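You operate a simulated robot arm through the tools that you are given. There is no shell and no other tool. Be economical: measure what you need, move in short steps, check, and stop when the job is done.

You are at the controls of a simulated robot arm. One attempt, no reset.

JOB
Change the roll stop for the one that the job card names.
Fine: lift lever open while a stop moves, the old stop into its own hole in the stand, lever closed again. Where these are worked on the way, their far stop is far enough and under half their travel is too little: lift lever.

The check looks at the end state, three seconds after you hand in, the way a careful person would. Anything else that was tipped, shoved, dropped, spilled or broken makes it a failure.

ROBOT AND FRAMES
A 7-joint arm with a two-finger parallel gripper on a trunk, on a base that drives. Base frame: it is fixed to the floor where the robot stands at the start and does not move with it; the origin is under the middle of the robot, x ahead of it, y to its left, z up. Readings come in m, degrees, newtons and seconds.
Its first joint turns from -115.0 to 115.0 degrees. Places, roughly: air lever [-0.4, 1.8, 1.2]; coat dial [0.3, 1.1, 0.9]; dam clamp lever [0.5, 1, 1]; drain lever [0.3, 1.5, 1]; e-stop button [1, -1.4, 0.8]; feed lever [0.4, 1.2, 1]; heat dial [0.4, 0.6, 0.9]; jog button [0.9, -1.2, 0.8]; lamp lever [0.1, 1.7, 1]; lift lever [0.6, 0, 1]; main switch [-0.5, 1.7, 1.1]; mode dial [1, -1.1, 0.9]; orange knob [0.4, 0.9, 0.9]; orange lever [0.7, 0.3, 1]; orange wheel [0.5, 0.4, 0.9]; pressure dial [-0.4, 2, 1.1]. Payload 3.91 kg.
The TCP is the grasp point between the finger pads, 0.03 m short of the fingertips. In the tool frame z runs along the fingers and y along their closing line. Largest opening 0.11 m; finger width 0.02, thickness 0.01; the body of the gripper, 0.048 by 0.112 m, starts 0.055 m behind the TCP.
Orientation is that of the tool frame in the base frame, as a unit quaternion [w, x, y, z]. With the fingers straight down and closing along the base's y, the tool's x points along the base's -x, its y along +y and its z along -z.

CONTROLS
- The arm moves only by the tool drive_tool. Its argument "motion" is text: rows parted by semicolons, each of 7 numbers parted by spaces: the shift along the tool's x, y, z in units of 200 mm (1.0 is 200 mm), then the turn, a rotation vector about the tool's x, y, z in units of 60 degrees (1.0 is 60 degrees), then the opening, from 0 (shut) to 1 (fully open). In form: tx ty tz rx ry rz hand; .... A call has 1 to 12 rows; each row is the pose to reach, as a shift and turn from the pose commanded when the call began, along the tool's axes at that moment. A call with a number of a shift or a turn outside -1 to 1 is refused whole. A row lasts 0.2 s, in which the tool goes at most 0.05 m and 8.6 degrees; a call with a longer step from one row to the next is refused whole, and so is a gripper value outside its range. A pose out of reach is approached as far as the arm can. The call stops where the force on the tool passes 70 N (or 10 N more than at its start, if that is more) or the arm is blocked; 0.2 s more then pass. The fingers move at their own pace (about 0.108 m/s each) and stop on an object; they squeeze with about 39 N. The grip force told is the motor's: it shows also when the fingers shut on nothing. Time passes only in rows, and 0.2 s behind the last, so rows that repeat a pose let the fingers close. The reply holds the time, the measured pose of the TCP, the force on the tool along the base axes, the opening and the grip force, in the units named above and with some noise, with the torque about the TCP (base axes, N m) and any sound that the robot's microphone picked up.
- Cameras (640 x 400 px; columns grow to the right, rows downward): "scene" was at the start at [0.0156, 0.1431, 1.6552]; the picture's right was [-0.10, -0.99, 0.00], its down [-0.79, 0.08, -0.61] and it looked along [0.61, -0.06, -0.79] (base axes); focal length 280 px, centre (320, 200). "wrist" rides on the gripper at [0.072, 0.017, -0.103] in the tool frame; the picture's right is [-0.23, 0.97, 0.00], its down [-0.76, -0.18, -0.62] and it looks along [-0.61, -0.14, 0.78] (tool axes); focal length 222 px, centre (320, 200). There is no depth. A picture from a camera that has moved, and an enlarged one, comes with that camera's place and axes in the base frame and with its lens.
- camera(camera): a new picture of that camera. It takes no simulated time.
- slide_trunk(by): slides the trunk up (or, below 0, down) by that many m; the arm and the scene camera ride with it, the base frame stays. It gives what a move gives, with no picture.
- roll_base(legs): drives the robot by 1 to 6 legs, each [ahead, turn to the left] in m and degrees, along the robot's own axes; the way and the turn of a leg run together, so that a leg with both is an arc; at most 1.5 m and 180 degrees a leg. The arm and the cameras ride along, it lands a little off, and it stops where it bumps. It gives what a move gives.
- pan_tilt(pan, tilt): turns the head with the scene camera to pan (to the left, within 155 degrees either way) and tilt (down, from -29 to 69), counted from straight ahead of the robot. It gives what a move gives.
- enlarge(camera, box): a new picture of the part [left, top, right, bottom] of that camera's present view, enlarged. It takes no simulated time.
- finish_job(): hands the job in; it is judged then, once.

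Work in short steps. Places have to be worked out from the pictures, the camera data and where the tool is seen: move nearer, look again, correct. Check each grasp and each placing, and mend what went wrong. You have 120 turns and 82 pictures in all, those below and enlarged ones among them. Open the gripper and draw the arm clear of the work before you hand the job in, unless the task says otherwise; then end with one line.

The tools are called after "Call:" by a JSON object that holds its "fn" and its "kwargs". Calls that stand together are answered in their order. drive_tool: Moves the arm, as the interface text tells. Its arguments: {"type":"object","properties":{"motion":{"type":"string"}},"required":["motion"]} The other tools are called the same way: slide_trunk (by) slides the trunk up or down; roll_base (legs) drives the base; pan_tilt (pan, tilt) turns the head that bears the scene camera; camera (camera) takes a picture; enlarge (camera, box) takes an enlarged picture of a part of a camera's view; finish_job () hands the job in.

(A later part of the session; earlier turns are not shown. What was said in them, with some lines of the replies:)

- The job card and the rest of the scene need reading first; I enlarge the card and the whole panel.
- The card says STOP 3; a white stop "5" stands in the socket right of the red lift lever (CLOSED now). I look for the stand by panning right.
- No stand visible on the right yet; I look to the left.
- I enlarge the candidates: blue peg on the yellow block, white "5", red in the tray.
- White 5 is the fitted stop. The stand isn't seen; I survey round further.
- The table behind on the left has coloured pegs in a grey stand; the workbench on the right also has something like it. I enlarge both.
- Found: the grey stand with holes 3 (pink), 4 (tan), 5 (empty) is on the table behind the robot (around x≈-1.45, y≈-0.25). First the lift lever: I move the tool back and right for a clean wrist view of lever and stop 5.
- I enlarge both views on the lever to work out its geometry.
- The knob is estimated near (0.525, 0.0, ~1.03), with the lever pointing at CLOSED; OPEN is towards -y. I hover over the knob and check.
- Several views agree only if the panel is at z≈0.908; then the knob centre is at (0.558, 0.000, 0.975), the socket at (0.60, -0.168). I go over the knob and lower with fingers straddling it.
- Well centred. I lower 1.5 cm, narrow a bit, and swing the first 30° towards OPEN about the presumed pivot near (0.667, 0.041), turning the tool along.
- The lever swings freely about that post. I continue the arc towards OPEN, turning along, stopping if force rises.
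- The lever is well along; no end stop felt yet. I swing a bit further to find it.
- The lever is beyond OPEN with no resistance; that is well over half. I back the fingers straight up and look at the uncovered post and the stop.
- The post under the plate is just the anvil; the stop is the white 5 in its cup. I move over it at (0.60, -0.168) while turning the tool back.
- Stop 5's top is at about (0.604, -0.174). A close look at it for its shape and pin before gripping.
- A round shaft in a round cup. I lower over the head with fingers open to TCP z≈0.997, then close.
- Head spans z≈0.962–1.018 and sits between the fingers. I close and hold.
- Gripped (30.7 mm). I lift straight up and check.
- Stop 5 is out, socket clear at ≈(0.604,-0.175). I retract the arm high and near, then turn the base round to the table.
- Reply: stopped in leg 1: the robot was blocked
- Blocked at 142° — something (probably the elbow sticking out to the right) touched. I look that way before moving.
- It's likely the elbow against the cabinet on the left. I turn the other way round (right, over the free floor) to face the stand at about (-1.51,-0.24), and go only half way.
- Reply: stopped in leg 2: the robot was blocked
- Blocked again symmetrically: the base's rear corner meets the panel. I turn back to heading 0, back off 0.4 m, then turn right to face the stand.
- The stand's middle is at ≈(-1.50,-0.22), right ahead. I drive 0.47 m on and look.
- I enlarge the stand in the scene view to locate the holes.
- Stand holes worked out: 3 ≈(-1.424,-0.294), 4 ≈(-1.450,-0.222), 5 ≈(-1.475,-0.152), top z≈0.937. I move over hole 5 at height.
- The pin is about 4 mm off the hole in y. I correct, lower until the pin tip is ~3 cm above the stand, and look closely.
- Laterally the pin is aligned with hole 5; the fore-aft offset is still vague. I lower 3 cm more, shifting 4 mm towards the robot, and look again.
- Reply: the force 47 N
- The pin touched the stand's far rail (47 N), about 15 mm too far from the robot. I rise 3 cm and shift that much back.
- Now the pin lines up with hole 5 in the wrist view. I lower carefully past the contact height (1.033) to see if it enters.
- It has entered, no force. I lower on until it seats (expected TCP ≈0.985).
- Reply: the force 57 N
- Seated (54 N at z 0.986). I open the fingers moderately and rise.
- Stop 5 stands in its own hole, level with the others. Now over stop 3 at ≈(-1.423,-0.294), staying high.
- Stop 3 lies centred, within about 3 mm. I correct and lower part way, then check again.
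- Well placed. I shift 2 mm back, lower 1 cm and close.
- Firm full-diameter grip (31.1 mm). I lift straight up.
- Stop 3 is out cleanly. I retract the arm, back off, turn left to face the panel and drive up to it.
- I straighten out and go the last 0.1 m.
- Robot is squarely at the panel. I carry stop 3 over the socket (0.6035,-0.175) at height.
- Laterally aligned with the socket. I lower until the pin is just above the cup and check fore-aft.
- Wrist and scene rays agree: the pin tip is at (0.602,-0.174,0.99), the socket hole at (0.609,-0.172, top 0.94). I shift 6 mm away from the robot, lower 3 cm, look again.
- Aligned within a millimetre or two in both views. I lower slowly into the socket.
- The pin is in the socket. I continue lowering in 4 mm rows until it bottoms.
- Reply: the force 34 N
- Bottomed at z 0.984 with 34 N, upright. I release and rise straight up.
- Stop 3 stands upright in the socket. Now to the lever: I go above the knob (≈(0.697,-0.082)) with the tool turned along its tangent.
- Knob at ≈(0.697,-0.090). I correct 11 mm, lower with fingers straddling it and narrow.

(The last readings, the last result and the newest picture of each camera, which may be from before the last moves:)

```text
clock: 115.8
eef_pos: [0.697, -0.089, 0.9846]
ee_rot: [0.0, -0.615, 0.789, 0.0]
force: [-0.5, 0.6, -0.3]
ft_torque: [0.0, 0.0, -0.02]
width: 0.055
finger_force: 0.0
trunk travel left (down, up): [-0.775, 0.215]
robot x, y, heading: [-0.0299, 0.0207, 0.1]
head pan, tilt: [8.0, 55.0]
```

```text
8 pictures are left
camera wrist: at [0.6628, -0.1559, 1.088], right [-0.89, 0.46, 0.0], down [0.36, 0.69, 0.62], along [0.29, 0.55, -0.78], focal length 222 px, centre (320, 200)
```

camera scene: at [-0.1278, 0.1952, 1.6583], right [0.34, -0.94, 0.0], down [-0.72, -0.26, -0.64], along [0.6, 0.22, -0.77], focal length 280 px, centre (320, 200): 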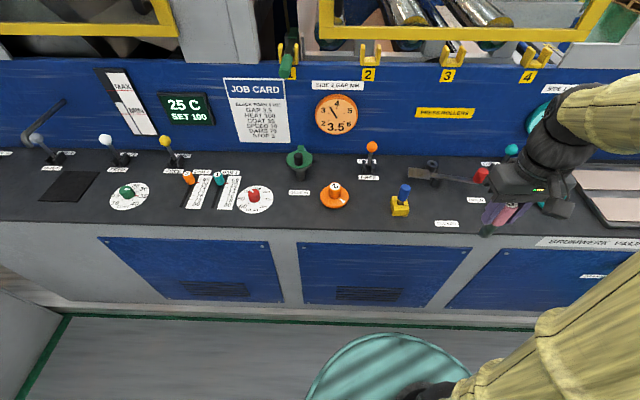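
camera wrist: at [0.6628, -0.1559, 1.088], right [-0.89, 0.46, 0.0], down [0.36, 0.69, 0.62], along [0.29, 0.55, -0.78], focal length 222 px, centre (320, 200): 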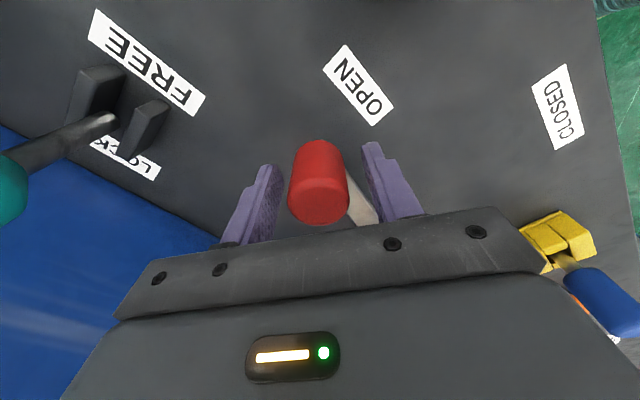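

Straddling the knob. I swing it back towards CLOSED, most of the way.

Call:
{"fn": "drive_tool", "kwargs": {"motion": "0.025 0.079 0 0 0 0.067 0.5; 0.043 0.166 0 0 0 0.2 0.5; 0.049 0.254 0 0 0 0.333 0.5; 0.044 0.342 0 0 0 0.467 0.5; 0.025 0.429 0 0 0 0.6 0.5; -0.005 0.512 0 0 0 0.733 0.5; -0.047 0.591 0 0 0 0.867 0.5; -0.047 0.591 0 0 0 0.867 0.5"}}

Call:
{"fn": "camera", "kwargs": {"camera": "wrist"}}

```text
clock: 117.6
eef_pos: [0.5838, -0.0509, 0.9855]
ee_rot: [0.0, -0.206, 0.979, 0.0]
force: [-0.7, 0.5, 0.7]
ft_torque: [0.01, 0.0, -0.01]
width: 0.0548
finger_force: 0.1
trunk travel left (down, up): [-0.775, 0.215]
robot x, y, heading: [-0.03, 0.0252, 0.2]
head pan, tilt: [8.0, 55.0]
```

```text
7 pictures are left
camera wrist: at [0.5105, -0.0649, 1.0884], right [-0.18, 0.98, 0.0], down [0.77, 0.14, 0.62], along [0.61, 0.11, -0.78], focal length 222 px, centre (320, 200)
```

wrist: 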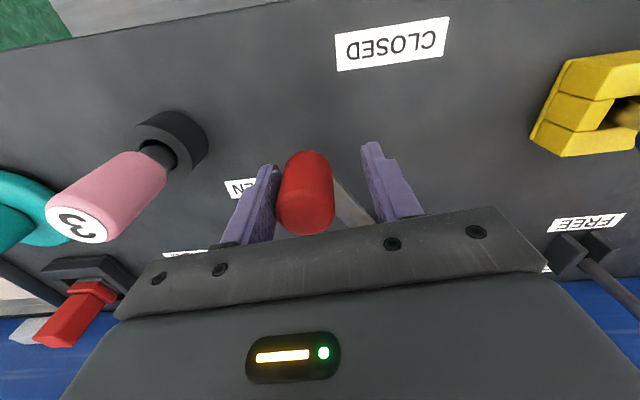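

On track. I continue to CLOSED until the lever meets its stop.

Call:
{"fn": "drive_tool", "kwargs": {"motion": "0.012 0.084 0 0 0 0.133 0.5; 0.025 0.17 0 0 0 0.267 0.5; 0.025 0.258 0 0 0 0.4 0.5; 0.017 0.323 0 0 0 0.45 0.5; 0.008 0.366 0 0 0 0.45 0.5; 0.008 0.366 0 0 0 0.45 0.5"}}

Call:
{"fn": "enlarge", "kwargs": {"camera": "scene", "box": [340, 120, 500, 220]}}

```text
clock: 119.0
eef_pos: [0.5549, 0.0127, 0.9862]
ee_rot: [0.001, 0.029, 1.0, 0.0]
force: [7.1, -11.5, 4.0]
ft_torque: [-0.11, -0.04, 0.22]
width: 0.0608
finger_force: 5.5
trunk travel left (down, up): [-0.775, 0.215]
robot x, y, heading: [-0.026, 0.0211, -0.0]
head pan, tilt: [8.0, 55.0]
```

```text
4.00 times, centred on (420, 170) of scene
camera zoom: at [-0.0154, 0.1827, 1.652], right [0.14, -0.99, 0.0], down [-0.81, -0.11, -0.57], along [0.57, 0.08, -0.82], focal length 1118 px, centre (-80, 320)
```

zoom: 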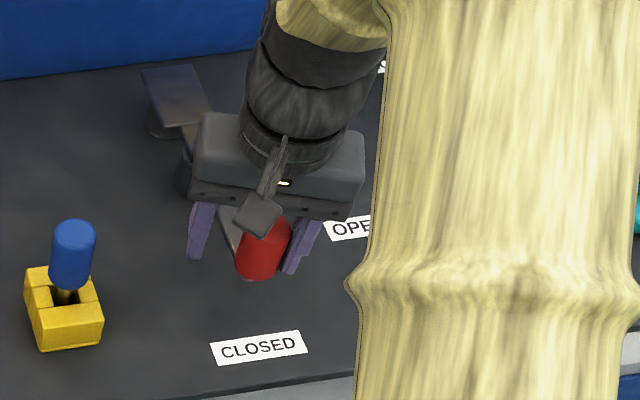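

The lever is against its CLOSED stop and the plate covers the post again. I ease off, open, rise and draw back.

Call:
{"fn": "drive_tool", "kwargs": {"motion": "0 -0.04 0 0 0 0 0.65; 0 -0.04 0 0 0 0 0.7; 0 -0.04 -0.2 0 0 0 0.8; 0 -0.04 -0.4 0 0 0 0.8; 0 -0.04 -0.6 0 0 0 0.8; 0 -0.04 -0.8 0 0 0 1; 0.2 -0.04 -1 0 0 0 1; 0.4 -0.04 -1 0 0 0 1; 0.6 -0.04 -1 0 0 0 1; 0.8 -0.04 -1 0 0 0 1; 0.8 -0.04 -1 0 0 0 1"}}

Call:
{"fn": "pan_tilt", "kwargs": {"pan": 20, "tilt": 52}}

Call:
{"fn": "camera", "kwargs": {"camera": "scene"}}

Call:
{"fn": "camera", "kwargs": {"camera": "wrist"}}

```text
refused: row 7 steps farther than a row can; nothing moved
```

```text
clock: 119.8
eef_pos: [0.5538, 0.0134, 0.9874]
ee_rot: [0.0, 0.028, 1.0, 0.0]
force: [7.8, -14.8, 6.4]
ft_torque: [-0.62, -0.23, 0.21]
width: 0.0617
finger_force: 6.6
trunk travel left (down, up): [-0.775, 0.215]
robot x, y, heading: [-0.0306, 0.023, 0.1]
head pan, tilt: [20.0, 52.0]
```

```text
5 pictures are left
camera scene: at [-0.0166, 0.1981, 1.6559], right [0.34, -0.94, 0.0], down [-0.74, -0.27, -0.62], along [0.58, 0.21, -0.79], focal length 280 px, centre (320, 200)
```

scene: 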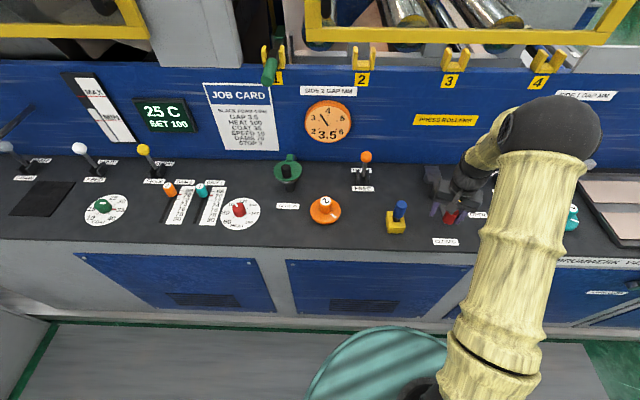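

```text
4 pictures are left
camera wrist: at [0.4828, 0.0343, 1.0891], right [0.28, 0.96, 0.0], down [0.75, -0.22, 0.62], along [0.6, -0.18, -0.78], focal length 222 px, centre (320, 200)
```

wrist: 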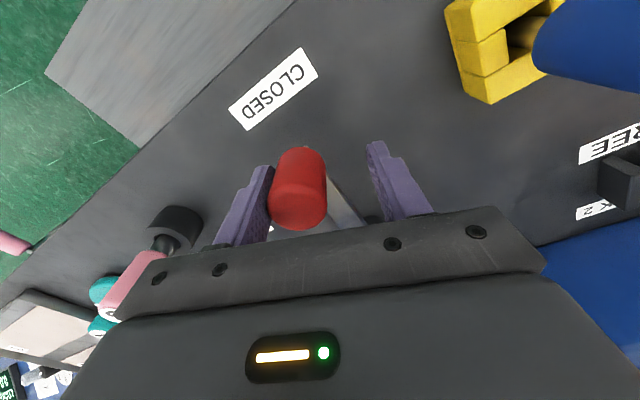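

One row was too long, so nothing moved; I redo it with shorter rows.

Call:
{"fn": "drive_tool", "kwargs": {"motion": "0 -0.04 0 0 0 0 0.65; 0 -0.04 0 0 0 0 0.7; 0 -0.04 -0.2 0 0 0 0.8; 0 -0.04 -0.4 0 0 0 0.8; 0 -0.04 -0.6 0 0 0 0.8; 0 -0.04 -0.8 0 0 0 1; 0 -0.04 -1 0 0 0 1; 0.2 -0.04 -1 0 0 0 1; 0.4 -0.04 -1 0 0 0 1; 0.6 -0.04 -1 0 0 0 1; 0.8 -0.04 -1 0 0 0 1; 0.8 -0.04 -1 0 0 0 1"}}

Call:
{"fn": "camera", "kwargs": {"camera": "scene"}}

Call:
{"fn": "camera", "kwargs": {"camera": "wrist"}}

```text
clock: 122.3
eef_pos: [0.3939, 0.0157, 1.1863]
ee_rot: [-0.001, 0.028, 1.0, 0.0]
force: [-0.1, 0.7, 0.6]
ft_torque: [0.02, 0.03, 0.0]
width: 0.11
finger_force: 0.3
trunk travel left (down, up): [-0.775, 0.215]
robot x, y, heading: [-0.0297, 0.023, -0.1]
head pan, tilt: [20.0, 52.0]
```

```text
3 pictures are left
camera scene: at [-0.0162, 0.2003, 1.6556], right [0.34, -0.94, 0.0], down [-0.74, -0.27, -0.61], along [0.58, 0.21, -0.79], focal length 280 px, centre (320, 200)
```

scene: 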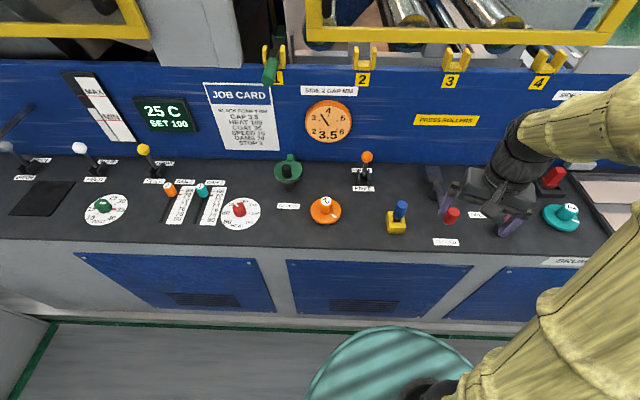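

```text
2 pictures are left
camera wrist: at [0.3235, 0.0369, 1.2886], right [0.28, 0.96, 0.0], down [0.75, -0.22, 0.62], along [0.6, -0.18, -0.78], focal length 222 px, centre (320, 200)
```

wrist: 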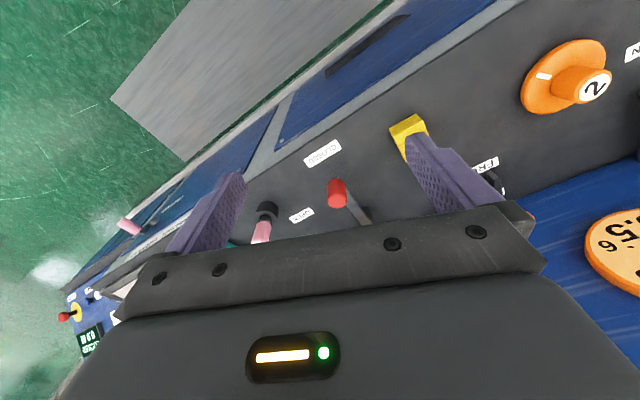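

Stop 3 is in the socket, stop 5 is in its own hole, the lever points at CLOSED, and the arm is clear with the gripper open. I hand in.

Call:
{"fn": "finish_job", "kwargs": {}}

```text
The job is handed in.
```

The roll stop is changed as the job card asks: stop 3 is in the socket, stop 5 is in its own hole in the stand, the lift lever is closed again, and the arm is clear with the gripper open. On the way the base was blocked twice while turning near the panel, and stop 5's pin touched the stand's rail once; the pictures show nothing tipped or moved.
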